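You operate a simulated robot arm through the tools that you are given. There is no shell and no other tool.

The job below is to be done with a simulated two-armed robot. You get a single attempt, and the scene is never put back.

Task
Dose half lime, half peach into the can under the canner's nozzle.
Fine: switch the canner on and leave it on; one dose of each, none spilt; the drink knob ends on peach; no lid; slide, roller knob and other cans stay.

Only the result counts: the job must be done as asked and must still hold three seconds after the hand-in. Knocking over, shifting, dropping, spilling or breaking anything else fails it. A push-on lid holds only when it is set on centred and level and pressed home; a screw cap is set on level and turned clockwise until tight.

Robot
Two 7-joint arms with two-finger grippers on one trunk that stands fixed in place. Base frame: the origin is at the foot of the trunk, x ahead of it, y to its left, z up. Readings come in cm, rad, newtons and seconds.
The left shoulder is at [5, 19.1, 121.7], the right one opposite. With the tool pointing down near the work surface each hand reaches from about 10 to 74 cm from the base axis, measured 20 degrees to its own side. Payload 2.69 kg a hand.
The tool frame of a hand sits at the grasp point between the pads (the TCP): z along the fingers, y along the line on which they close. The tips reach 2 cm beyond it. The gripper opens to 10 cm; its body begins 6.3 cm behind the TCP.
Orientation is that of the tool frame in the base frame, as a unit quaternion [x, y, z, w]. With the fingers straight down and closing along the base's y, the tool's x points along the base's -x, its y along +y and its z along -z.

Tools
- The arms move only by the tool move_arm. It takes "left_increments", "right_increments" or both (then of equal length, played together; a hand with none holds still); each is a list of rows, each a list of 7 numbers: the shift along the base's x, y, z in cm, then the turn, a rotation vector about the base's x, y, z in rad, then the finger opening in cm, from 0 to 10. In form: [[x, y, z, rx, ry, rz, fingers], ...]. A call has 1 to 20 rows; each row is the pose to reach, as a shift and turn from the pose commanded when the call began. Rows are played at 5 a second. More than 5 cm and 0.15 rad between two rows, or a gripper value outside its range, and nothing of the call is played. A pose out of reach is approached as far as the arm can. The call stops where the force on the tool passes 40 N (or 10 N more than at its start, if that is more) or the arm is blocked; 0.2 s more then pass. The fingers move at their own pace (about 15.3 cm/s each) and stop on an object; they squeeze with about 33 N. The grip force told is the motor's: it shows also when the fingers shut on nothing. Time passes only in rows, and 0.2 s behind the last, so rows that repeat a pose let the fingers close. The reply holds the time, the measured pose of the TCP, the force on the tool along the base axes, the opening and the grip force, in the units named above and with some noise, with the torque about the TCP (base axes, N m) and any sound that the robot's microphone picked up.
- Cameras (640 x 400 px; columns grow to the right, rows downward): "scene" is now at [13.47, 4.5, 140.37]; the picture's right is [0.47, -0.88, 0.00], its down [-0.37, -0.20, -0.91] and it looks along [0.80, 0.43, -0.42] (base axes); focal length 283 px, centre (320, 200). "left" rides on the left gripper at [7, 1.9, -9.9] in its tool frame; the picture's right is [-0.26, 0.97, 0.00], its down [-0.75, -0.20, -0.63] and it looks along [-0.61, -0.16, 0.78] (tool axes); focal length 230 px, centre (320, 200). "right" rides on the right gripper at [7, -1.9, -9.9] in its tool frame; the picture's right is [0.26, 0.97, 0.00], its down [-0.75, 0.20, -0.63] and it looks along [-0.61, 0.16, 0.78] (tool axes); focal length 230 px, centre (320, 200). There is no depth. A picture from a camera that has moved, and an enlarged one, comes with that camera's place and axes in the base frame and with its lens. The place of the scene camera against the robot may be out by one fixed shift of up to 1.8 cm in any direction.
- capture(camera): a new picture of that camera. The clock stands still meanwhile.
- raise_lower(by): slides the trunk up (or, below 0, down) by that many cm; the arms and the scene camera ride with it, the base frame stays. It gives what a move gives, with no picture.
- turn_head(pan, tilt): turns the head with the scene camera to pan (to the left, within 1.396 rad either way) and tilt (down, from -0.506 to 1.204), counted from straight ahead of the robot. It gives what a move gives.
- zoom(camera, box): a new picture of the part [left, top, right, bottom] of that camera's present view, enlarged. The clock stands still meanwhile.
- finish_job(): hands the job in; it is judged then, once.

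Places have to be worked out from the pictures, the camera data and where the tool is seen. Open the grippers and draw the arms clear of the work before you hand the job in, unless the task says otherwise.

The tools are called after "Call:" as name(argument=value, ...) on one line, values as JSON. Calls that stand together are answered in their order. move_arm: Moves the arms, as the interface text tells. Its arguments: {"type":"object","properties":{"left_increments":{"type":"array","items":{"type":"array","items":{"type":"number"}}},"right_increments":{"type":"array","items":{"type":"array","items":{"type":"number"}}}},"required":[]} The other tools are called the same way: raise_lower (by) moves the trunk up or down; turn_head (pan, tilt) turns the head that bears the scene camera; capture (camera) takes a picture; zoom (camera, box) takes an enlarged picture of a part of a camera's view; finish_job () hands the job in.

At the start:

```text
t: 0.0
left_eef_pos: [34.9, 51.32, 128.58]
left_ee_rot: [0.001, 1.0, 0.001, 0.0]
left_contact_force: [-0.4, -0.1, -0.3]
left_torque: [-0.03, 0.0, 0.03]
left_grip_width: 10.0
left_gripper_force: 0.0
right_eef_pos: [37.73, 0.48, 129.04]
right_ee_rot: [0.0, 1.0, 0.001, 0.002]
right_contact_force: [0.0, 0.9, -0.2]
right_torque: [0.02, 0.03, 0.02]
right_grip_width: 9.99
right_gripper_force: 0.0
trunk travel left (down, up): [-27.5, 4.8]
head pan, tilt (commanded): [0.487, 0.433]
```

scene: 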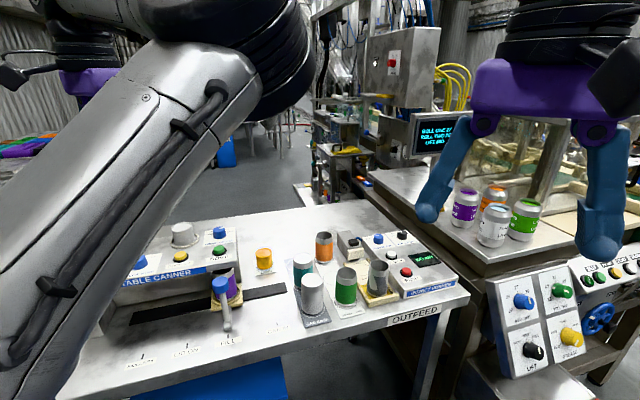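
right: 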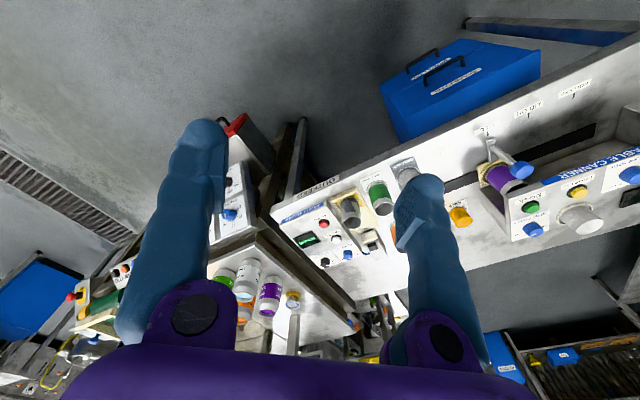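
left: 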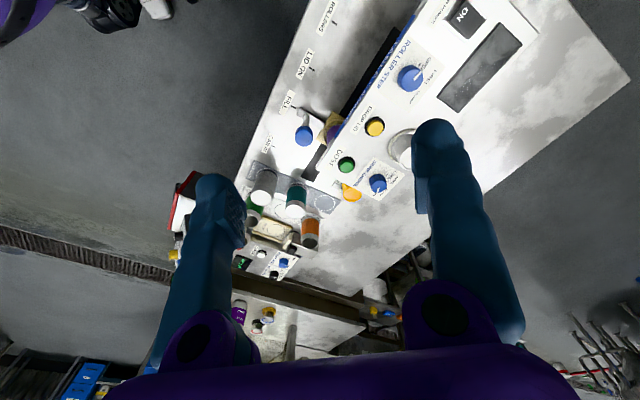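

I'll start by looking more closely at the canner from both the scene camera and the left wrist camera.

Call:
zoom(camera="scene", box=[60, 200, 300, 350])

Call:
zoom(camera="left", box=[230, 0, 550, 200])

Call:
zoom(camera="right", box=[380, 60, 640, 260])

```text
2.67 times, centred on (180, 275) of scene
camera zoom: at [13.47, 4.5, 140.37], right [0.47, -0.88, 0.0], down [-0.37, -0.2, -0.91], along [0.8, 0.43, -0.42], focal length 755 px, centre (693, 0)
```

zoom: 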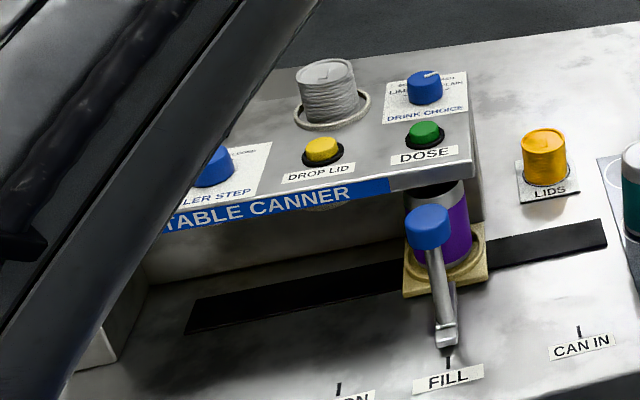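

```text
2.00 times, centred on (390, 100) of left
camera zoom: at [27.97, 53.17, 138.48], right [0.26, 0.97, 0.0], down [0.75, -0.2, 0.63], along [0.61, -0.16, -0.78], focal length 460 px, centre (180, 400)
```

zoom: 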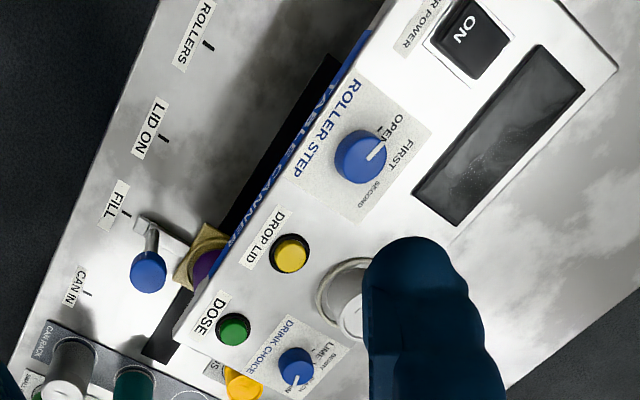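

```text
2.00 times, centred on (510, 160) of right
camera zoom: at [30.66, -1.35, 138.93], right [-0.26, 0.97, 0.0], down [0.75, 0.2, 0.63], along [0.61, 0.16, -0.78], focal length 460 px, centre (-60, 280)
```

zoom: 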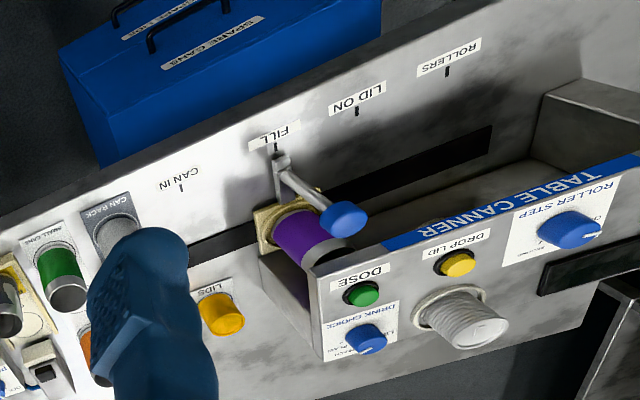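

The canner is dark, with a power rocker at about (33,71,100), DOSE at about (50.8,52.4,100.2) and the drink knob at about (56,57.7,100.7). I'll zoom in on the labels before moving.

Call:
zoom(camera="left", box=[320, 140, 440, 215])

Call:
zoom(camera="left", box=[420, 0, 540, 75])

Call:
zoom(camera="right", box=[500, 180, 620, 255])

Call:
zoom(camera="scene", box=[190, 215, 270, 265])

```text
5.33 times, centred on (380, 178) of left
camera zoom: at [27.97, 53.17, 138.48], right [0.26, 0.97, 0.0], down [0.75, -0.2, 0.63], along [0.61, -0.16, -0.78], focal length 1227 px, centre (0, 320)
```

zoom: 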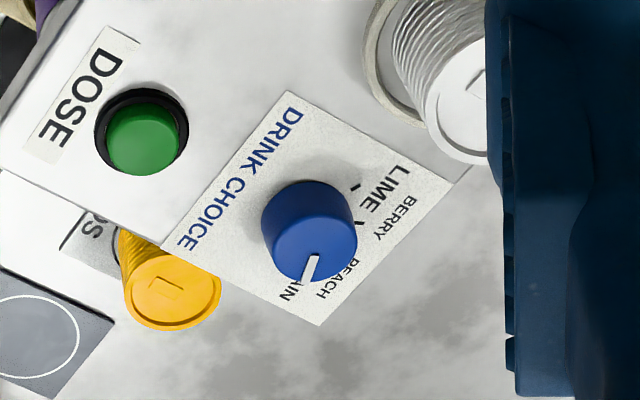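

```text
5.33 times, centred on (480, 38) of left
camera zoom: at [27.97, 53.17, 138.48], right [0.26, 0.97, 0.0], down [0.75, -0.2, 0.63], along [0.61, -0.16, -0.78], focal length 1227 px, centre (-533, 1067)
```

zoom: 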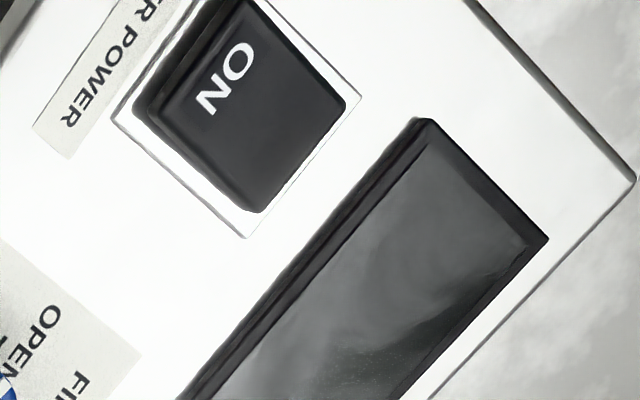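

```text
5.33 times, centred on (560, 218) of right
camera zoom: at [30.66, -1.35, 138.93], right [-0.26, 0.97, 0.0], down [0.75, 0.2, 0.63], along [0.61, 0.16, -0.78], focal length 1227 px, centre (-960, 107)
```

zoom: 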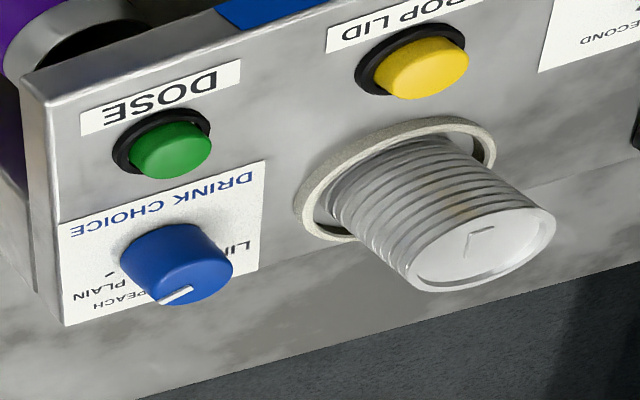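

```text
8.00 times, centred on (230, 240) of scene
camera zoom: at [13.47, 4.5, 140.37], right [0.47, -0.88, 0.0], down [-0.37, -0.2, -0.91], along [0.8, 0.43, -0.42], focal length 2264 px, centre (1040, -120)
```

zoom: 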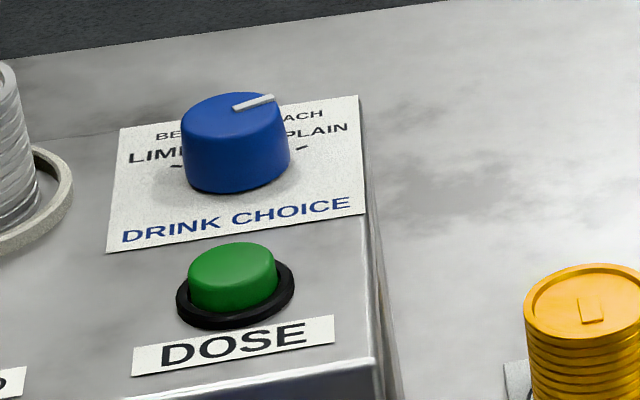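

The drink positions read LIME, BERRY, PEACH and PLAIN from left to right. I'll bring the left hand closer above the canner for a better look at the knob.

Call:
move_arm(left_increments=[[3, 1.5, -3, 0, 0, 0, 10], [6, 3, -6, 0, 0, 0, 10], [9, 4.5, -9, 0, 0, 0, 10], [11, 5.7, -12, 0, 0, 0, 10]])

Call:
capture(camera="left")

Call:
capture(camera="scene")

```text
t: 1.0
left_eef_pos: [45.83, 57.1, 116.48]
left_ee_rot: [0.0, 1.0, 0.0, 0.0]
left_contact_force: [-0.4, -0.4, 0.0]
left_torque: [-0.01, 0.01, 0.0]
left_grip_width: 10.0
left_gripper_force: 0.0
right_eef_pos: [37.7, 0.54, 129.08]
right_ee_rot: [-0.001, 1.0, 0.001, -0.001]
right_contact_force: [-0.6, -0.3, 0.9]
right_torque: [-0.02, 0.02, 0.0]
right_grip_width: 9.99
right_gripper_force: 0.1
trunk travel left (down, up): [-27.5, 4.8]
head pan, tilt (commanded): [0.487, 0.433]
```

```text
taken
camera left: at [38.95, 58.96, 126.33], right [0.26, 0.97, 0.0], down [0.75, -0.2, 0.63], along [0.61, -0.16, -0.78], focal length 230 px, centre (320, 200)
```

left: 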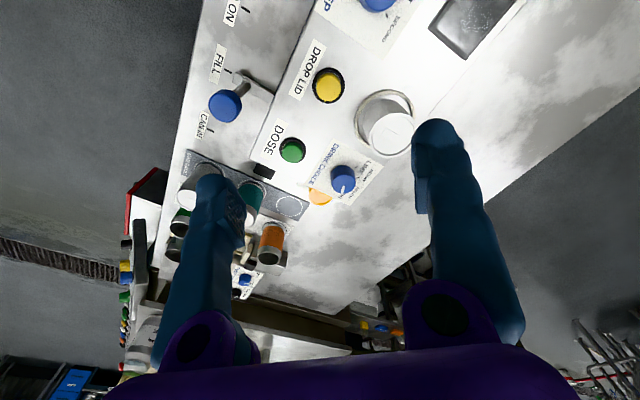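

```text
taken
camera scene: at [13.51, 4.57, 140.37], right [0.47, -0.88, 0.0], down [-0.37, -0.2, -0.91], along [0.8, 0.43, -0.42], focal length 283 px, centre (320, 200)
```

scene: 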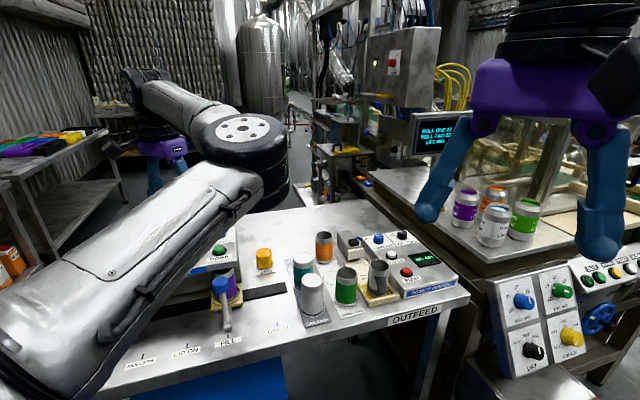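

Call:
zoom(camera="left", box=[290, 130, 410, 205])

Call:
zoom(camera="left", box=[180, 0, 420, 150])

```text
5.33 times, centred on (350, 168) of left
camera zoom: at [38.95, 58.96, 126.33], right [0.26, 0.97, 0.0], down [0.75, -0.2, 0.63], along [0.61, -0.16, -0.78], focal length 1227 px, centre (160, 373)
```

zoom: 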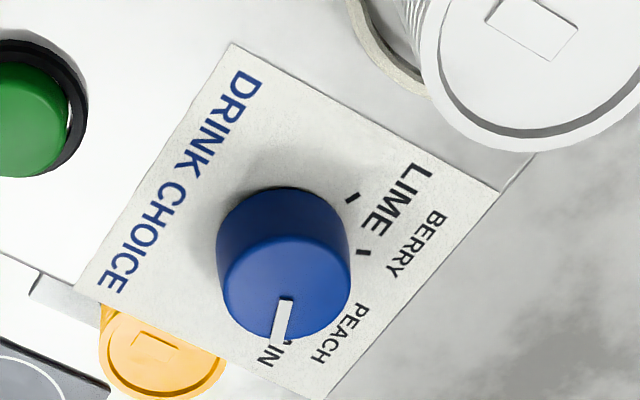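

```text
2.67 times, centred on (300, 75) of left
camera zoom: at [38.95, 58.96, 126.33], right [0.26, 0.97, 0.0], down [0.75, -0.2, 0.63], along [0.61, -0.16, -0.78], focal length 614 px, centre (373, 533)
```

zoom: 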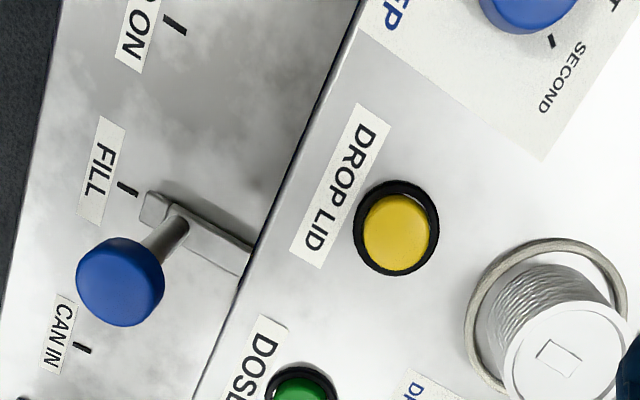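

The pointer appears to stand near PLAIN, about 60° clockwise of straight back, so LIME should be roughly 120° counter-clockwise from it. Next I'll look closely at the power rocker, moving the left hand over that end of the canner.

Call:
move_arm(left_increments=[[-3, 2.5, 0, 0, 0, 0, 10], [-6, 5, 0, 0, 0, 0, 10], [-9, 7.5, -1, 0, 0, 0, 10], [-12, 10, -2, 0, 0, 0, 10], [-15, 12.5, -3, 0, 0, 0, 10], [-18.5, 15, -3, 0, 0, 0, 10]])

Call:
capture(camera="left")

```text
t: 2.4
left_eef_pos: [27.23, 72.17, 113.65]
left_ee_rot: [0.001, 1.0, 0.0, 0.001]
left_contact_force: [-0.1, -0.2, -0.1]
left_torque: [-0.03, -0.05, -0.04]
left_grip_width: 10.02
left_gripper_force: 0.1
right_eef_pos: [37.59, 0.47, 129.18]
right_ee_rot: [0.0, 1.0, 0.001, 0.0]
right_contact_force: [0.0, 0.0, 0.5]
right_torque: [-0.02, 0.02, -0.02]
right_grip_width: 10.0
right_gripper_force: 0.0
trunk travel left (down, up): [-27.5, 4.8]
head pan, tilt (commanded): [0.487, 0.433]
```

```text
taken
camera left: at [20.4, 73.95, 123.39], right [0.26, 0.97, 0.0], down [0.75, -0.2, 0.63], along [0.61, -0.16, -0.78], focal length 230 px, centre (320, 200)
```

left: 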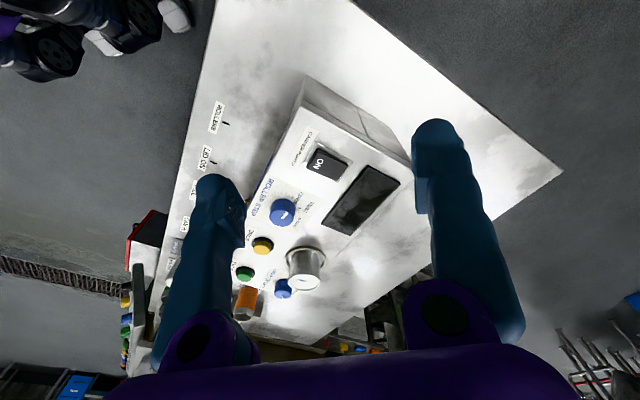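

Call:
zoom(camera="left", box=[280, 120, 400, 195])

Call:
zoom(camera="left", box=[230, 180, 390, 300])

```text
5.33 times, centred on (340, 158) of left
camera zoom: at [20.4, 73.95, 123.39], right [0.26, 0.97, 0.0], down [0.75, -0.2, 0.63], along [0.61, -0.16, -0.78], focal length 1227 px, centre (213, 427)
```

zoom: 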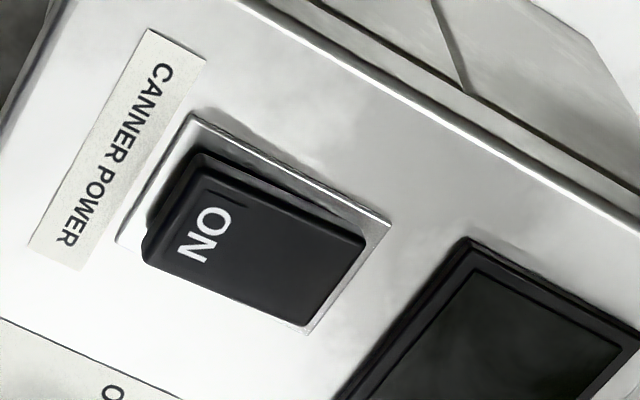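

```text
3.33 times, centred on (310, 240) of left
camera zoom: at [20.4, 73.95, 123.39], right [0.26, 0.97, 0.0], down [0.75, -0.2, 0.63], along [0.61, -0.16, -0.78], focal length 767 px, centre (353, 67)
```

zoom: 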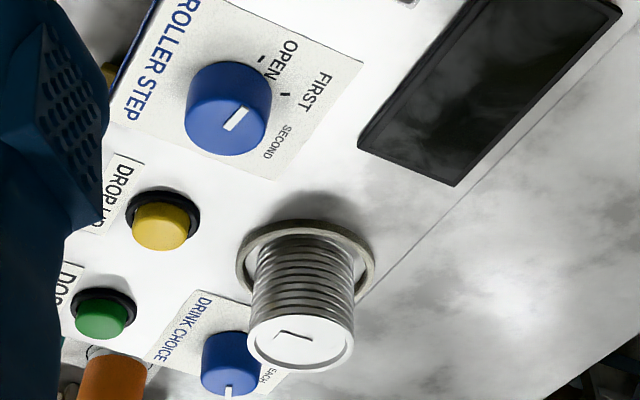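

The ON end of the rocker is its front end (towards the robot). It stands proud, so the canner is off, and I place it at about (32.8,70.5,101.3). I'll close the fingers, yaw the hand so the finger line runs across the rocker, and hover above it.

Call:
move_arm(left_increments=[[1, -0.3, 0, 0, 0, 0.13, 0], [2, -0.6, 0, 0, 0, 0.26, 0], [3, -0.9, -1, 0, 0, 0.39, 0], [4, -1.2, -2, 0, 0, 0.52, 0], [5, -1.4, -3, 0, 0, 0.66, 0], [5.4, -1.5, -4, 0, 0, 0.785, 0], [5.4, -1.5, -4, 0, 0, 0.785, 0]])

Call:
capture(camera="left")

Call:
capture(camera="scene")

```text
t: 4.0
left_eef_pos: [32.78, 70.49, 109.59]
left_ee_rot: [-0.383, 0.924, 0.0, 0.0]
left_contact_force: [-0.1, -0.2, 0.4]
left_torque: [-0.01, -0.01, -0.02]
left_grip_width: 0.0
left_gripper_force: 29.3
right_eef_pos: [37.66, 0.49, 129.11]
right_ee_rot: [-0.001, 1.0, 0.0, 0.001]
right_contact_force: [0.2, -0.1, 0.0]
right_torque: [0.02, 0.01, -0.01]
right_grip_width: 10.01
right_gripper_force: 0.1
trunk travel left (down, up): [-27.5, 4.8]
head pan, tilt (commanded): [0.487, 0.433]
```

```text
taken
camera left: at [26.58, 66.85, 119.49], right [-0.5, 0.87, 0.0], down [0.67, 0.39, 0.63], along [0.54, 0.32, -0.78], focal length 230 px, centre (320, 200)
```

left: 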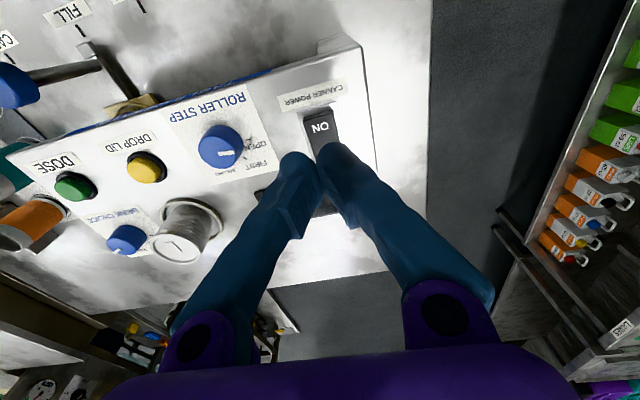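

```text
taken
camera scene: at [13.47, 4.49, 140.38], right [0.47, -0.88, 0.0], down [-0.37, -0.2, -0.91], along [0.8, 0.43, -0.42], focal length 283 px, centre (320, 200)
```

scene: 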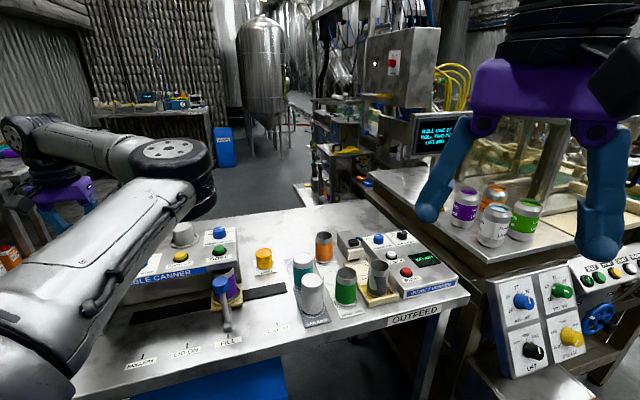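

The ON text projects to about (32.7,70.5), directly under the closed fingertips. I'll zoom once to check the rocker tilt before pressing.

Call:
zoom(camera="left", box=[260, 80, 380, 155])

Call:
zoom(camera="left", box=[20, 70, 260, 270])

```text
5.33 times, centred on (320, 118) of left
camera zoom: at [26.58, 66.85, 119.49], right [-0.5, 0.87, 0.0], down [0.67, 0.39, 0.63], along [0.54, 0.32, -0.78], focal length 1227 px, centre (320, 640)
```

zoom: 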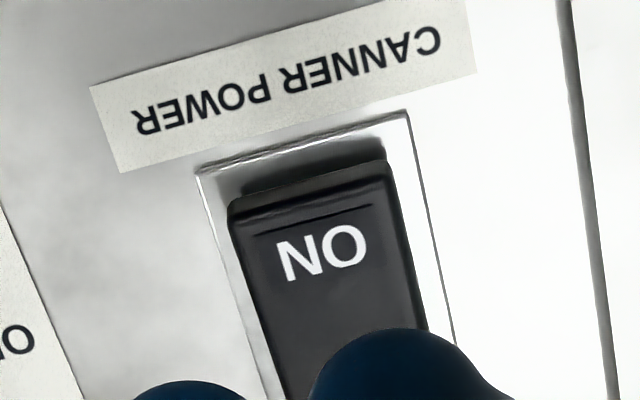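

```text
2.00 times, centred on (140, 170) of left
camera zoom: at [26.58, 66.85, 119.49], right [-0.5, 0.87, 0.0], down [0.67, 0.39, 0.63], along [0.54, 0.32, -0.78], focal length 460 px, centre (680, 260)
```

zoom: 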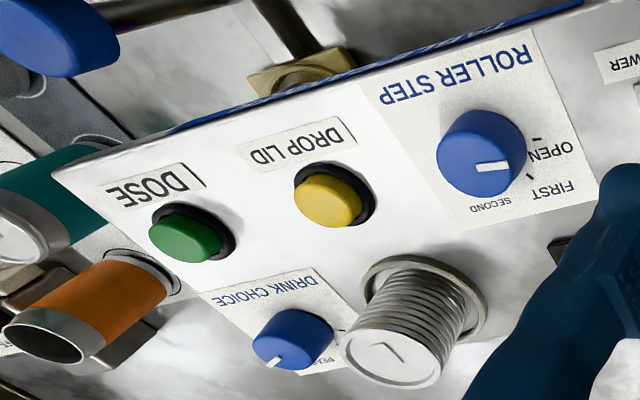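

The front (ON) end is clearly raised. I'll shift 0.6 cm along the rocker's width so one fingertip lands squarely on it, then lower in small steps while watching the force.

Call:
move_arm(left_increments=[[-0.4, 0.4, -2.5, 0, 0, 0, 0], [-0.4, 0.4, -5, 0, 0, 0, 0], [-0.4, 0.4, -5.8, 0, 0, 0, 0], [-0.4, 0.4, -6.1, 0, 0, 0, 0], [-0.4, 0.4, -6.4, 0, 0, 0, 0], [-0.4, 0.4, -6.7, 0, 0, 0, 0]])

Call:
zoom(camera="left", box=[220, 50, 420, 175])

```text
t: 5.4
left_eef_pos: [32.39, 70.98, 102.98]
left_ee_rot: [-0.382, 0.924, 0.0, 0.001]
left_contact_force: [0.2, 0.0, 0.9]
left_torque: [-0.01, -0.01, 0.0]
left_grip_width: 0.62
left_gripper_force: 29.5
right_eef_pos: [37.54, 0.45, 129.18]
right_ee_rot: [-0.001, 1.0, 0.001, 0.0]
right_contact_force: [0.1, 0.5, -0.7]
right_torque: [-0.04, -0.01, 0.0]
right_grip_width: 10.01
right_gripper_force: 0.0
trunk travel left (down, up): [-27.5, 4.8]
head pan, tilt (commanded): [0.487, 0.433]
```

```text
3.20 times, centred on (320, 112) of left
camera zoom: at [26.21, 67.27, 112.83], right [-0.5, 0.87, 0.0], down [0.67, 0.39, 0.63], along [0.55, 0.32, -0.78], focal length 736 px, centre (320, 480)
```

zoom: 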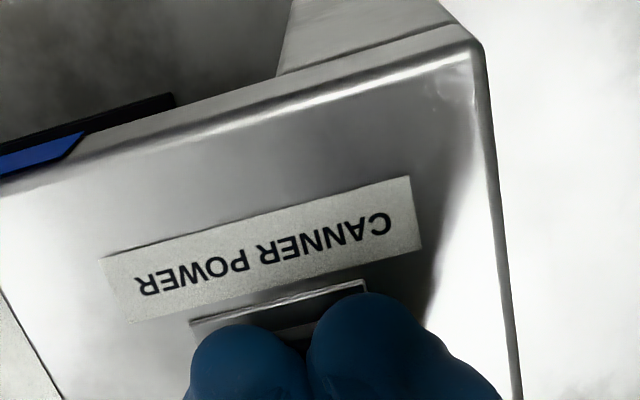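

The fingers read 0.62 cm open, so the rocker may have wedged slightly between the tips. I'll lift straight up and look at the rocker and the display.

Call:
move_arm(left_increments=[[0, 0, 1, 0, 0, 0, 0], [0, 0, 3, 0, 0, 0, 0], [-3, -3, 6, 0, 0, 0, 0], [-5, -5, 7, 0, 0, 0, 0]])

Call:
capture(camera="left")

```text
refused: row 3 steps farther than a row can; nothing moved
```

```text
taken
camera left: at [26.21, 67.27, 112.83], right [-0.5, 0.87, 0.0], down [0.67, 0.39, 0.63], along [0.55, 0.32, -0.78], focal length 230 px, centre (320, 200)
```

left: 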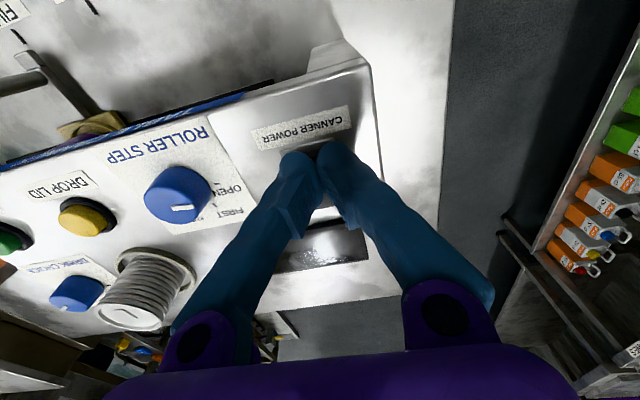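

That call was refused because one row stepped too far. I'll lift straight up in smaller steps.

Call:
move_arm(left_increments=[[0, 0, 0.5, 0, 0, 0, 0], [0, 0, 1.5, 0, 0, 0, 0], [0, 0, 4, 0, 0, 0, 0], [-2, -2, 7, 0, 0, 0, 0]])

Call:
capture(camera="left")

Call:
zoom(camera="left", box=[240, 80, 400, 180])

```text
t: 6.4
left_eef_pos: [30.34, 68.83, 110.08]
left_ee_rot: [-0.382, 0.924, 0.0, 0.0]
left_contact_force: [-1.0, -0.3, 0.1]
left_torque: [-0.01, -0.02, 0.01]
left_grip_width: 0.0
left_gripper_force: 29.8
right_eef_pos: [37.57, 0.44, 129.16]
right_ee_rot: [0.0, 1.0, 0.002, 0.001]
right_contact_force: [0.3, -0.7, 0.2]
right_torque: [0.03, 0.01, -0.03]
right_grip_width: 10.01
right_gripper_force: 0.1
trunk travel left (down, up): [-27.5, 4.8]
head pan, tilt (commanded): [0.487, 0.433]
```

```text
taken
camera left: at [24.17, 65.18, 119.87], right [-0.5, 0.87, 0.0], down [0.67, 0.39, 0.63], along [0.55, 0.32, -0.78], focal length 230 px, centre (320, 200)
```

left: 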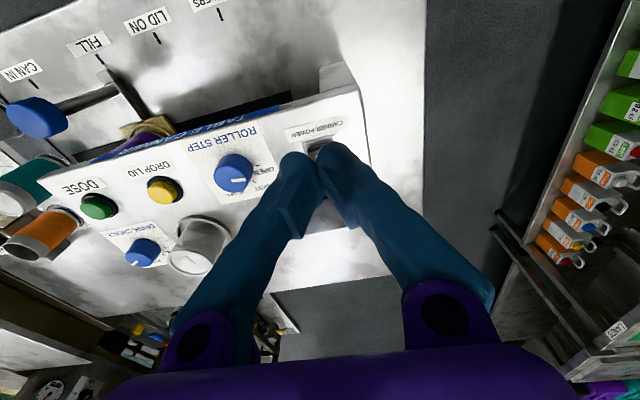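

```text
4.00 times, centred on (320, 130) of left
camera zoom: at [24.17, 65.18, 119.87], right [-0.5, 0.87, 0.0], down [0.67, 0.39, 0.63], along [0.55, 0.32, -0.78], focal length 920 px, centre (320, 480)
```

zoom: 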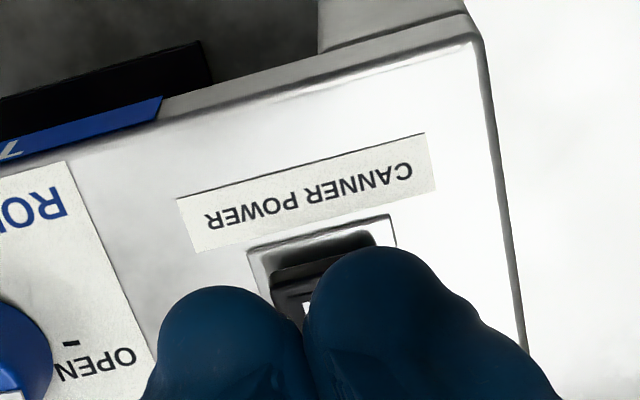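

The fingertips hide the rocker. I'll open the gripper up here so I can look between the fingers.

Call:
move_arm(left_increments=[[-1, -1, 2, 0, 0, 0, 10], [-2, -2, 4, 0, 0, 0, 10], [-2, -2, 4, 0, 0, 0, 10]])

Call:
capture(camera="left")

Call:
zoom(camera="left", box=[230, 90, 410, 230])

```text
t: 7.2
left_eef_pos: [28.43, 66.95, 114.01]
left_ee_rot: [-0.382, 0.924, 0.001, 0.0]
left_contact_force: [0.1, -0.3, -0.2]
left_torque: [0.01, 0.04, 0.01]
left_grip_width: 10.0
left_gripper_force: 0.1
right_eef_pos: [37.74, 0.37, 128.98]
right_ee_rot: [0.0, 1.0, 0.001, 0.001]
right_contact_force: [0.0, -0.8, -0.4]
right_torque: [-0.02, -0.01, 0.05]
right_grip_width: 10.01
right_gripper_force: 0.1
trunk travel left (down, up): [-27.5, 4.8]
head pan, tilt (commanded): [0.487, 0.433]
```

```text
taken
camera left: at [22.2, 63.23, 123.8], right [-0.5, 0.87, 0.0], down [0.67, 0.39, 0.63], along [0.55, 0.32, -0.78], focal length 230 px, centre (320, 200)
```

left: 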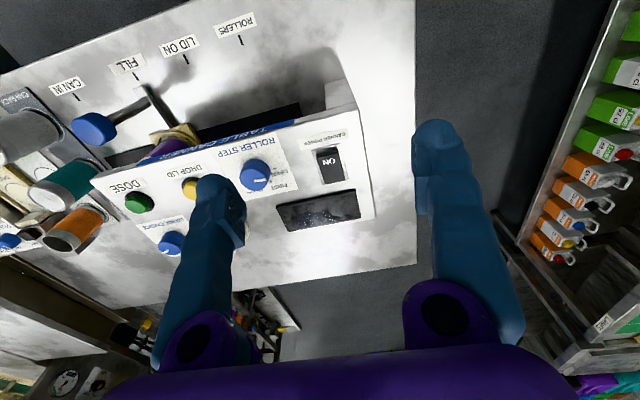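

```text
2.86 times, centred on (320, 160) of left
camera zoom: at [22.2, 63.23, 123.8], right [-0.5, 0.87, 0.0], down [0.67, 0.39, 0.63], along [0.55, 0.32, -0.78], focal length 657 px, centre (320, 314)
```

zoom: 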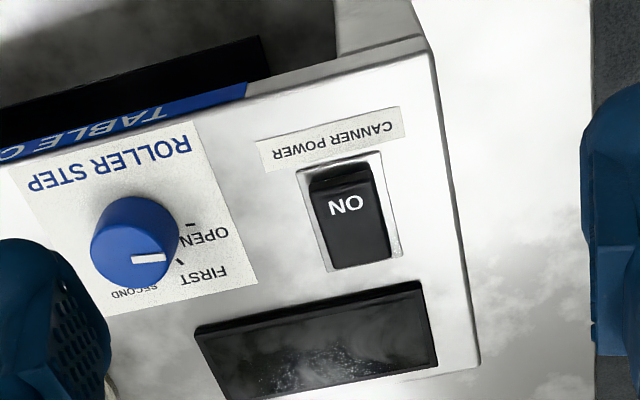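

The rocker is still off and needs a deeper press. I'll centre one fingertip on it and press further in small steps.

Call:
move_arm(left_increments=[[1.8, 2.1, -3, 0, 0, 0, 0], [3.6, 4.2, -6.5, 0, 0, 0, 0], [3.6, 4.2, -9.5, 0, 0, 0, 0], [3.6, 4.2, -10.4, 0, 0, 0, 0], [3.6, 4.2, -10.8, 0, 0, 0, 0], [3.6, 4.2, -11.1, 0, 0, 0, 0], [3.6, 4.2, -11.4, 0, 0, 0, 0], [3.6, 4.2, -11.6, 0, 0, 0, 0]])

Call:
capture(camera="left")

```text
t: 9.0
left_eef_pos: [32.01, 70.93, 102.74]
left_ee_rot: [-0.382, 0.924, 0.003, 0.004]
left_contact_force: [3.4, 7.3, 27.5]
left_torque: [0.15, -0.35, 0.03]
left_grip_width: 0.0
left_gripper_force: 29.8
right_eef_pos: [37.51, 0.15, 129.13]
right_ee_rot: [0.0, 1.0, 0.002, 0.001]
right_contact_force: [-0.1, -0.4, 0.3]
right_torque: [0.0, 0.0, 0.02]
right_grip_width: 9.99
right_gripper_force: 0.1
trunk travel left (down, up): [-27.5, 4.8]
head pan, tilt (commanded): [0.487, 0.433]
```

```text
taken
camera left: at [25.71, 67.32, 112.54], right [-0.5, 0.87, 0.01], down [0.67, 0.38, 0.64], along [0.55, 0.32, -0.77], focal length 230 px, centre (320, 200)
```

left: 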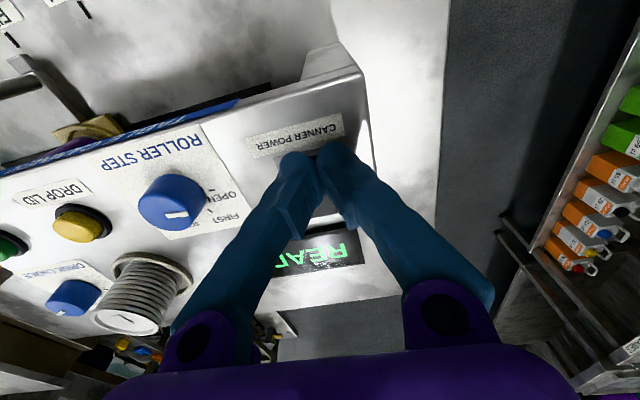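

The display now lights up with "READY", so the rocker has flipped. I'll lift straight off and open the fingers to check.

Call:
move_arm(left_increments=[[0, 0, 0.6, 0, 0, 0, 0], [0, 0, 2, 0, 0, 0, 0], [0, 0, 5, 0, 0, 0, 0], [-1.8, -2, 8, 0, 0, 0, 5], [-3.6, -4, 12, 0, 0, 0, 10], [-3.6, -4, 12, 0, 0, 0, 10]])

Call:
capture(camera="left")

Call:
zoom(camera="left", box=[230, 90, 410, 230])

```text
t: 10.4
left_eef_pos: [28.41, 67.24, 114.45]
left_ee_rot: [-0.382, 0.924, 0.001, 0.0]
left_contact_force: [0.1, 0.2, 0.0]
left_torque: [0.0, 0.0, 0.03]
left_grip_width: 10.0
left_gripper_force: 0.1
right_eef_pos: [37.74, 0.36, 129.19]
right_ee_rot: [0.0, 1.0, 0.001, 0.001]
right_contact_force: [0.0, 0.3, 0.3]
right_torque: [-0.01, 0.0, 0.0]
right_grip_width: 9.97
right_gripper_force: 0.1
trunk travel left (down, up): [-27.5, 4.8]
head pan, tilt (commanded): [0.487, 0.433]
```

```text
taken
camera left: at [22.21, 63.61, 124.22], right [-0.5, 0.87, 0.0], down [0.67, 0.39, 0.63], along [0.54, 0.31, -0.78], focal length 230 px, centre (320, 200)
```

left: 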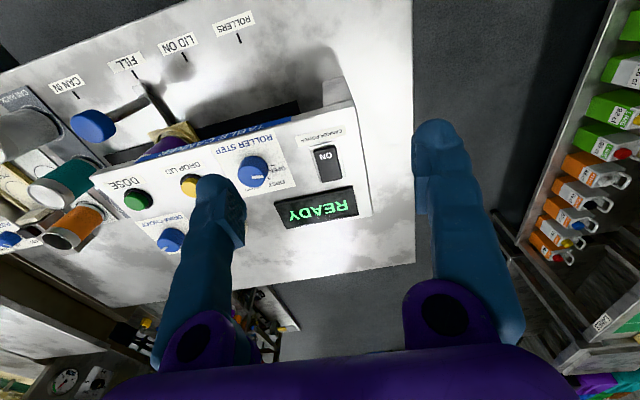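

```text
2.86 times, centred on (320, 160) of left
camera zoom: at [22.21, 63.61, 124.22], right [-0.5, 0.87, 0.0], down [0.67, 0.39, 0.63], along [0.54, 0.31, -0.78], focal length 657 px, centre (320, 314)
```

zoom: 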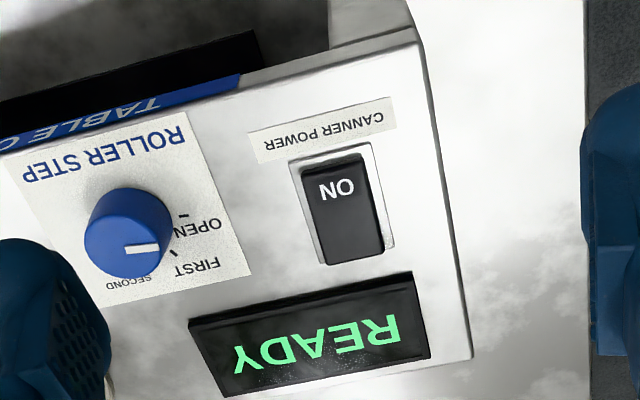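

The canner is on and shows READY. I estimate the drink knob top at about (56.5,57.6,101.5), so I'll travel high over to it while yawing the hand to -75°, which leaves room for a counter-clockwise turn clear of the lid tube.

Call:
move_arm(left_increments=[[1.9, -0.6, 0, 0, 0, -0.14, 10], [3.8, -1.3, 0, 0, 0, -0.28, 10], [5.7, -1.9, 0, 0, 0, -0.42, 10], [7.6, -2.5, 0, 0, 0, -0.56, 10], [9.5, -3.2, 0, 0, 0, -0.7, 10], [11.4, -3.8, 0, 0, 0, -0.84, 10], [13.3, -4.4, 0, 0, 0, -0.98, 10], [15.2, -5.1, 0, 0, 0, -1.12, 10], [17.1, -5.7, 0, 0, 0, -1.26, 10], [19, -6.3, 0, 0, 0, -1.4, 10], [20.9, -7, 0, 0, 0, -1.54, 10], [22.8, -7.6, 0, 0, 0, -1.68, 10], [24.7, -8.2, 0, 0, 0, -1.82, 10], [26.6, -8.9, 0, 0, 0, -1.96, 10], [28.1, -9.5, 0, 0, 0, -2.09, 10]])

Call:
capture(camera="left")

Call:
capture(camera="scene")

```text
t: 13.6
left_eef_pos: [56.58, 57.65, 114.28]
left_ee_rot: [0.608, 0.794, 0.0, 0.001]
left_contact_force: [0.1, -0.4, 0.1]
left_torque: [0.02, 0.01, -0.02]
left_grip_width: 10.0
left_gripper_force: 0.0
right_eef_pos: [37.59, 0.49, 129.15]
right_ee_rot: [0.0, 1.0, 0.001, 0.001]
right_contact_force: [1.1, -0.2, -0.4]
right_torque: [0.0, -0.02, 0.03]
right_grip_width: 10.0
right_gripper_force: 0.0
trunk travel left (down, up): [-27.5, 4.8]
head pan, tilt (commanded): [0.487, 0.433]
```

```text
taken
camera left: at [56.52, 64.79, 124.15], right [1.0, 0.0, 0.0], down [0.0, -0.78, 0.63], along [0.0, -0.63, -0.78], focal length 230 px, centre (320, 200)
```

left: 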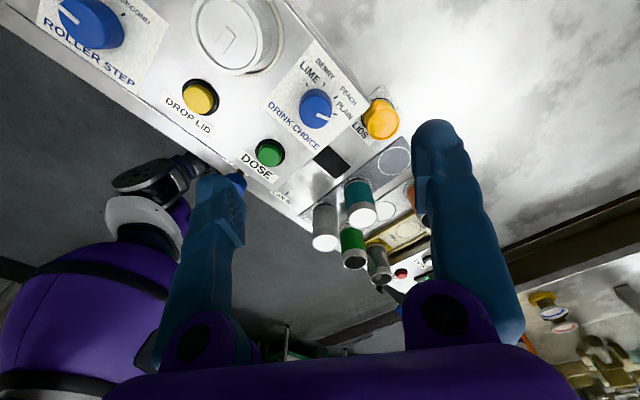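

```text
taken
camera scene: at [13.48, 4.51, 140.37], right [0.47, -0.88, 0.0], down [-0.37, -0.2, -0.91], along [0.8, 0.43, -0.42], focal length 283 px, centre (320, 200)
```

scene: 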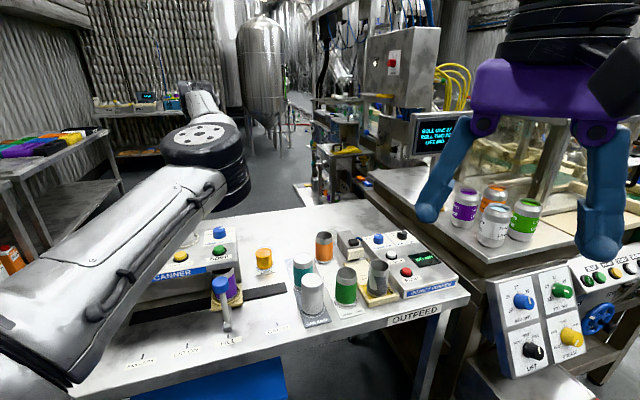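

The hand reached the spot above the knob without trouble. I'll zoom in on the knob and its tick marks from this side.

Call:
zoom(camera="left", box=[250, 40, 410, 180])

Call:
zoom(camera="left", box=[280, 70, 360, 140])

Call:
zoom(camera="scene", box=[160, 200, 300, 290])

```text
2.86 times, centred on (330, 110) of left
camera zoom: at [56.52, 64.79, 124.15], right [1.0, 0.0, 0.0], down [0.0, -0.78, 0.63], along [0.0, -0.63, -0.78], focal length 657 px, centre (291, 457)
```

zoom: 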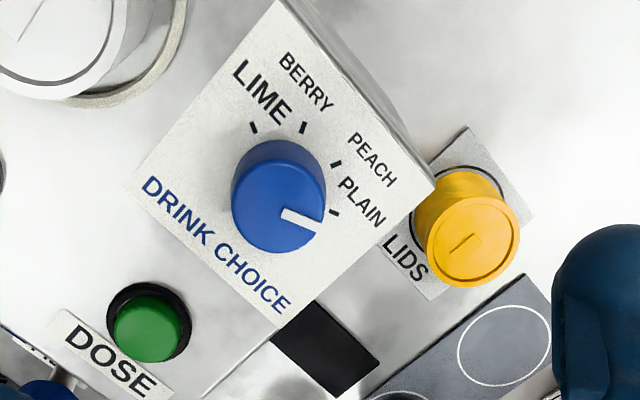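

```text
5.71 times, centred on (320, 105) of left
camera zoom: at [56.52, 64.79, 124.15], right [1.0, 0.0, 0.0], down [0.0, -0.78, 0.63], along [0.0, -0.63, -0.78], focal length 1315 px, centre (320, 743)
```

zoom: 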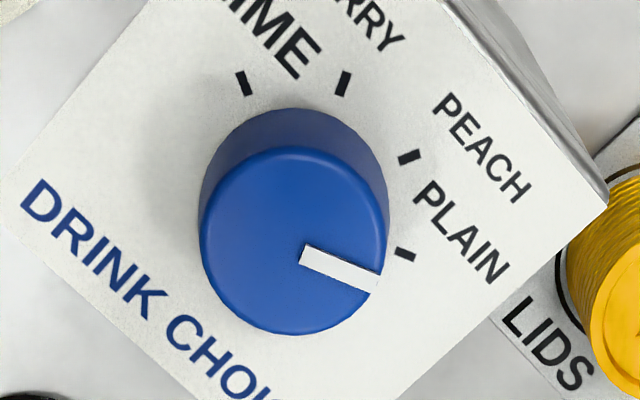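

```text
4.44 times, centred on (230, 245) of scene
camera zoom: at [13.48, 4.51, 140.37], right [0.47, -0.88, 0.0], down [-0.37, -0.2, -0.91], along [0.8, 0.43, -0.42], focal length 1258 px, centre (720, 0)
```

zoom: 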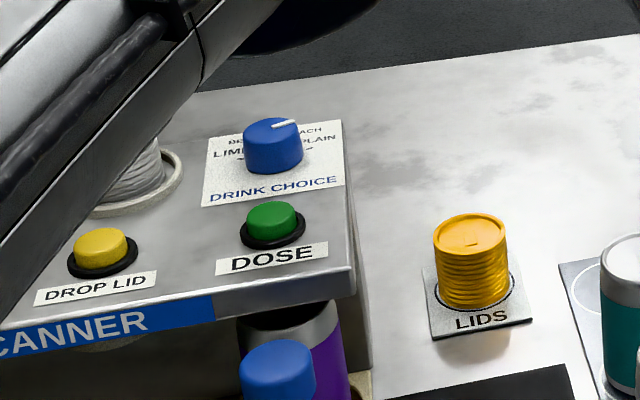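

From this view the ticks lie 45° apart about a knob centre of about (56.07,57.35): LIME 112.5°, BERRY 67.5°, PEACH 22.5°, PLAIN -22.5° in base angles, with the pointer on PLAIN. That makes LIME 135° counter-clockwise, which I'll do in two 67.5° grips. I'll lower over the knob with the finger line along x and a 5.5 cm opening.

Call:
move_arm(left_increments=[[-0.2, -0.1, -3, 0, 0, -0.13, 5.5], [-0.43, -0.27, -6, 0, 0, -0.266, 5.5], [-0.43, -0.27, -9, 0, 0, -0.266, 5.5], [-0.43, -0.27, -10.5, 0, 0, -0.266, 5.5], [-0.43, -0.27, -11.2, 0, 0, -0.266, 5.5]])

Call:
capture(camera="left")

Call:
capture(camera="scene")

```text
t: 14.8
left_eef_pos: [56.05, 57.42, 103.04]
left_ee_rot: [0.707, 0.707, -0.001, 0.002]
left_contact_force: [-0.3, -0.4, -0.1]
left_torque: [-0.02, 0.0, 0.03]
left_grip_width: 5.53
left_gripper_force: 0.1
right_eef_pos: [37.63, 0.5, 129.15]
right_ee_rot: [0.0, 1.0, 0.001, 0.001]
right_contact_force: [-0.5, 0.0, -0.2]
right_torque: [-0.02, 0.03, 0.02]
right_grip_width: 10.01
right_gripper_force: 0.1
trunk travel left (down, up): [-27.5, 4.8]
head pan, tilt (commanded): [0.487, 0.433]
```

```text
taken
camera left: at [57.93, 64.32, 112.92], right [0.97, -0.26, 0.0], down [-0.2, -0.75, 0.63], along [-0.16, -0.61, -0.78], focal length 230 px, centre (320, 200)
```

left: 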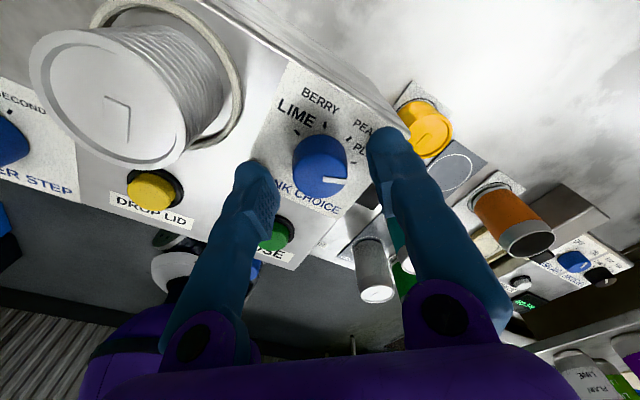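

```text
taken
camera scene: at [13.49, 4.52, 140.37], right [0.47, -0.88, 0.0], down [-0.37, -0.2, -0.91], along [0.8, 0.43, -0.42], focal length 283 px, centre (320, 200)
```

scene: 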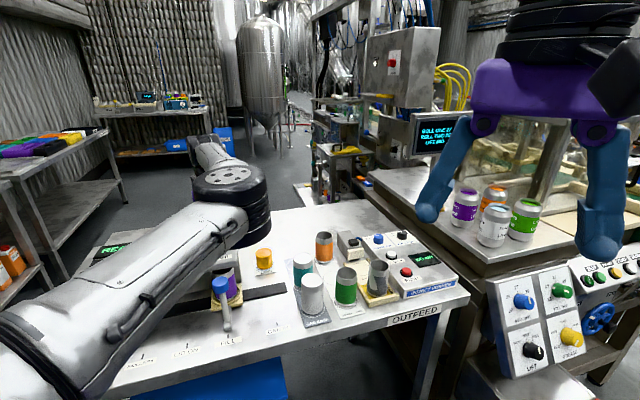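

The knob sits centred between the open fingers. I'll lower to TCP z of about 101.7 and close on it.

Call:
move_arm(left_increments=[[0, 0, -0.5, 0, 0, 0, 5.5], [0, 0, -1.0, 0, 0, 0, 5.5], [0, 0, -1.4, 0, 0, 0, 5.5], [0, 0, -1.4, 0, 0, 0, 2.5], [0, 0, -1.4, 0, 0, 0, 2.0], [0, 0, -1.4, 0, 0, 0, 2.0]])

Call:
zoom(camera="left", box=[220, 70, 420, 270])

```text
t: 16.2
left_eef_pos: [55.97, 57.45, 102.07]
left_ee_rot: [0.707, 0.707, 0.004, 0.001]
left_contact_force: [-7.6, 6.2, 27.1]
left_torque: [0.07, 0.75, -0.07]
left_grip_width: 3.68
left_gripper_force: 12.5
right_eef_pos: [37.39, 0.37, 129.11]
right_ee_rot: [0.0, 1.0, 0.002, 0.001]
right_contact_force: [-0.3, -0.8, 0.3]
right_torque: [0.04, 0.0, 0.01]
right_grip_width: 9.99
right_gripper_force: 0.0
trunk travel left (down, up): [-27.5, 4.8]
head pan, tilt (commanded): [0.487, 0.433]
```

```text
2.00 times, centred on (320, 170) of left
camera zoom: at [57.66, 64.26, 112.07], right [0.97, -0.26, 0.0], down [-0.2, -0.75, 0.63], along [-0.16, -0.61, -0.78], focal length 460 px, centre (320, 260)
```

zoom: 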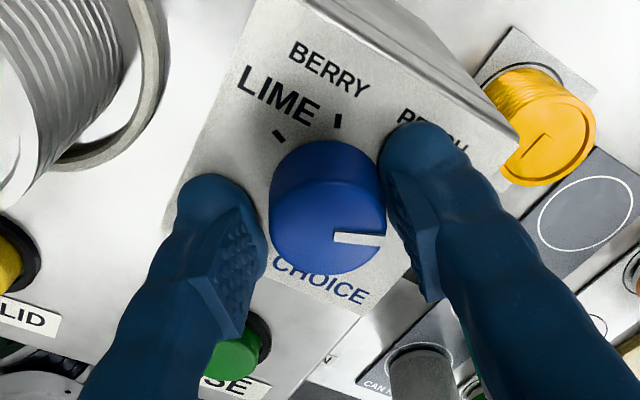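

A vertical force of 27 N shows the fingertips are resting on the panel, which puts its surface at about 100.05. I'll raise half a centimetre and then close fully.

Call:
move_arm(left_increments=[[0, 0, 0.5, 0, 0, 0, 5.0], [0, 0, 0.8, 0, 0, 0, 5.0], [0, 0, 0.8, 0, 0, 0, 2.0], [0, 0, 0.8, 0, 0, 0, 2.0], [0, 0, 0.8, 0, 0, 0, 2.0]])

Call:
zoom(camera="left", box=[220, 70, 420, 270])

```text
t: 17.4
left_eef_pos: [56.1, 57.23, 102.24]
left_ee_rot: [0.708, 0.707, -0.004, 0.001]
left_contact_force: [-10.0, -18.5, -20.9]
left_torque: [-0.35, 0.09, 0.06]
left_grip_width: 3.13
left_gripper_force: 45.3
right_eef_pos: [37.7, 0.38, 129.14]
right_ee_rot: [0.0, 1.0, 0.001, 0.0]
right_contact_force: [-0.7, 0.4, 0.0]
right_torque: [0.0, 0.03, -0.01]
right_grip_width: 9.98
right_gripper_force: 0.0
trunk travel left (down, up): [-27.5, 4.8]
head pan, tilt (commanded): [0.487, 0.433]
```

```text
2.00 times, centred on (320, 170) of left
camera zoom: at [58.06, 64.14, 111.99], right [0.97, -0.26, 0.0], down [-0.2, -0.75, 0.64], along [-0.17, -0.61, -0.77], focal length 460 px, centre (320, 260)
```

zoom: 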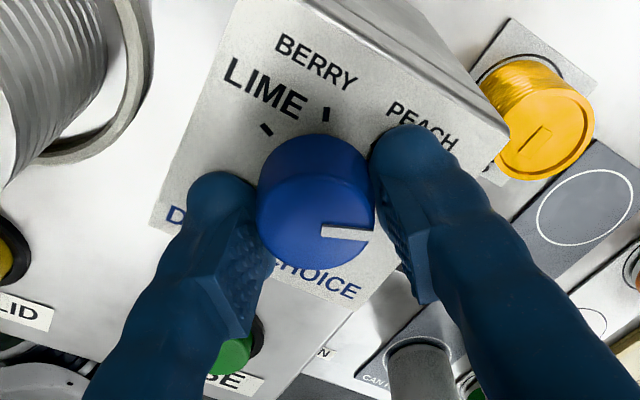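

The knob is gripped at 3.13 cm, but the arm is straining slightly against it. I'll relieve the strain before turning.

Call:
move_arm(left_increments=[[-0.05, -0.1, -0.12, 0, 0, 0, 2.0], [-0.1, -0.2, -0.25, 0, 0, 0, 2.0], [-0.1, -0.2, -0.25, 0, 0, 0, 2.0]])

```text
t: 18.2
left_eef_pos: [56.08, 57.22, 102.2]
left_ee_rot: [0.708, 0.707, 0.0, 0.002]
left_contact_force: [-3.5, -11.0, -11.8]
left_torque: [-1.14, 0.02, 0.06]
left_grip_width: 3.12
left_gripper_force: 45.4
right_eef_pos: [37.73, 0.43, 129.12]
right_ee_rot: [0.0, 1.0, 0.001, -0.001]
right_contact_force: [-0.5, 0.1, 0.6]
right_torque: [0.02, -0.01, -0.01]
right_grip_width: 10.01
right_gripper_force: 0.1
trunk travel left (down, up): [-27.5, 4.8]
head pan, tilt (commanded): [0.487, 0.433]
```

The forces are modest now. I'll turn the knob counter-clockwise by 0.6 rad and check that it follows.

Call:
move_arm(left_increments=[[0, 0, -0.1, 0, 0, 0.1, 2.0], [0, 0, -0.1, 0, 0, 0.2, 2.0], [0, 0, -0.1, 0, 0, 0.3, 2.0], [0, 0, -0.1, 0, 0, 0.4, 2.0], [0, 0, -0.1, 0, 0, 0.5, 2.0], [0, 0, -0.1, 0, 0, 0.6, 2.0]])

Call:
zoom(camera="left", box=[220, 70, 420, 270])

```text
t: 19.6
left_eef_pos: [56.29, 57.19, 102.35]
left_ee_rot: [0.467, 0.884, 0.003, 0.001]
left_contact_force: [28.2, 8.4, 12.4]
left_torque: [0.51, -0.13, -0.15]
left_grip_width: 3.11
left_gripper_force: 44.8
right_eef_pos: [37.88, 0.46, 129.11]
right_ee_rot: [0.0, 1.0, 0.001, -0.001]
right_contact_force: [-0.2, 0.2, 0.4]
right_torque: [-0.01, -0.01, -0.01]
right_grip_width: 10.0
right_gripper_force: 0.0
trunk travel left (down, up): [-27.5, 4.8]
head pan, tilt (commanded): [0.487, 0.433]
```

```text
2.00 times, centred on (320, 170) of left
camera zoom: at [53.87, 63.95, 112.17], right [0.94, 0.33, 0.01], down [0.25, -0.74, 0.63], along [0.21, -0.59, -0.78], focal length 460 px, centre (320, 260)
```

zoom: 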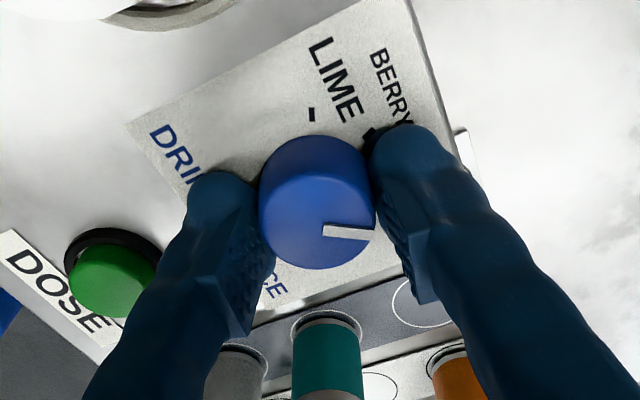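

The pointer turns with the gripper. I'll ease the sideways strain by shifting 0.3 cm in x and carry on to the 67.5° mark.

Call:
move_arm(left_increments=[[0.25, 0.05, 0.1, 0, 0, 0, 2.0], [0.3, 0.1, 0.1, 0, 0, 0.1, 2.0], [0.35, 0.1, 0.1, 0, 0, 0.2, 2.0], [0.35, 0.15, 0.1, 0, 0, 0.3, 2.0], [0.35, 0.15, 0.1, 0, 0, 0.4, 2.0], [0.35, 0.15, 0.1, 0, 0, 0.5, 2.0], [0.35, 0.15, 0.1, 0, 0, 0.578, 2.0]])

Call:
zoom(camera="left", box=[220, 70, 420, 270])

```text
t: 21.2
left_eef_pos: [56.54, 57.5, 102.28]
left_ee_rot: [0.195, 0.981, 0.002, 0.001]
left_contact_force: [18.3, 10.8, 13.7]
left_torque: [0.28, 0.25, -0.07]
left_grip_width: 3.1
left_gripper_force: 45.2
right_eef_pos: [37.74, 0.29, 129.13]
right_ee_rot: [0.0, 1.0, 0.0, 0.0]
right_contact_force: [-0.4, 0.4, -0.4]
right_torque: [0.04, -0.03, -0.01]
right_grip_width: 10.0
right_gripper_force: 0.1
trunk travel left (down, up): [-27.5, 4.8]
head pan, tilt (commanded): [0.487, 0.433]
```

```text
2.00 times, centred on (320, 170) of left
camera zoom: at [50.71, 61.72, 112.15], right [0.61, 0.79, 0.0], down [0.62, -0.47, 0.63], along [0.5, -0.38, -0.78], focal length 460 px, centre (320, 260)
```

zoom: 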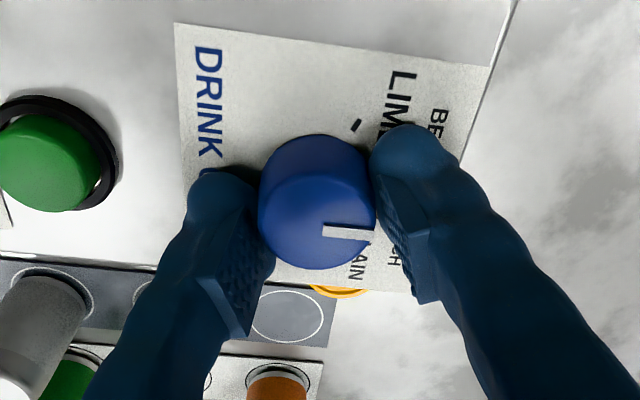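

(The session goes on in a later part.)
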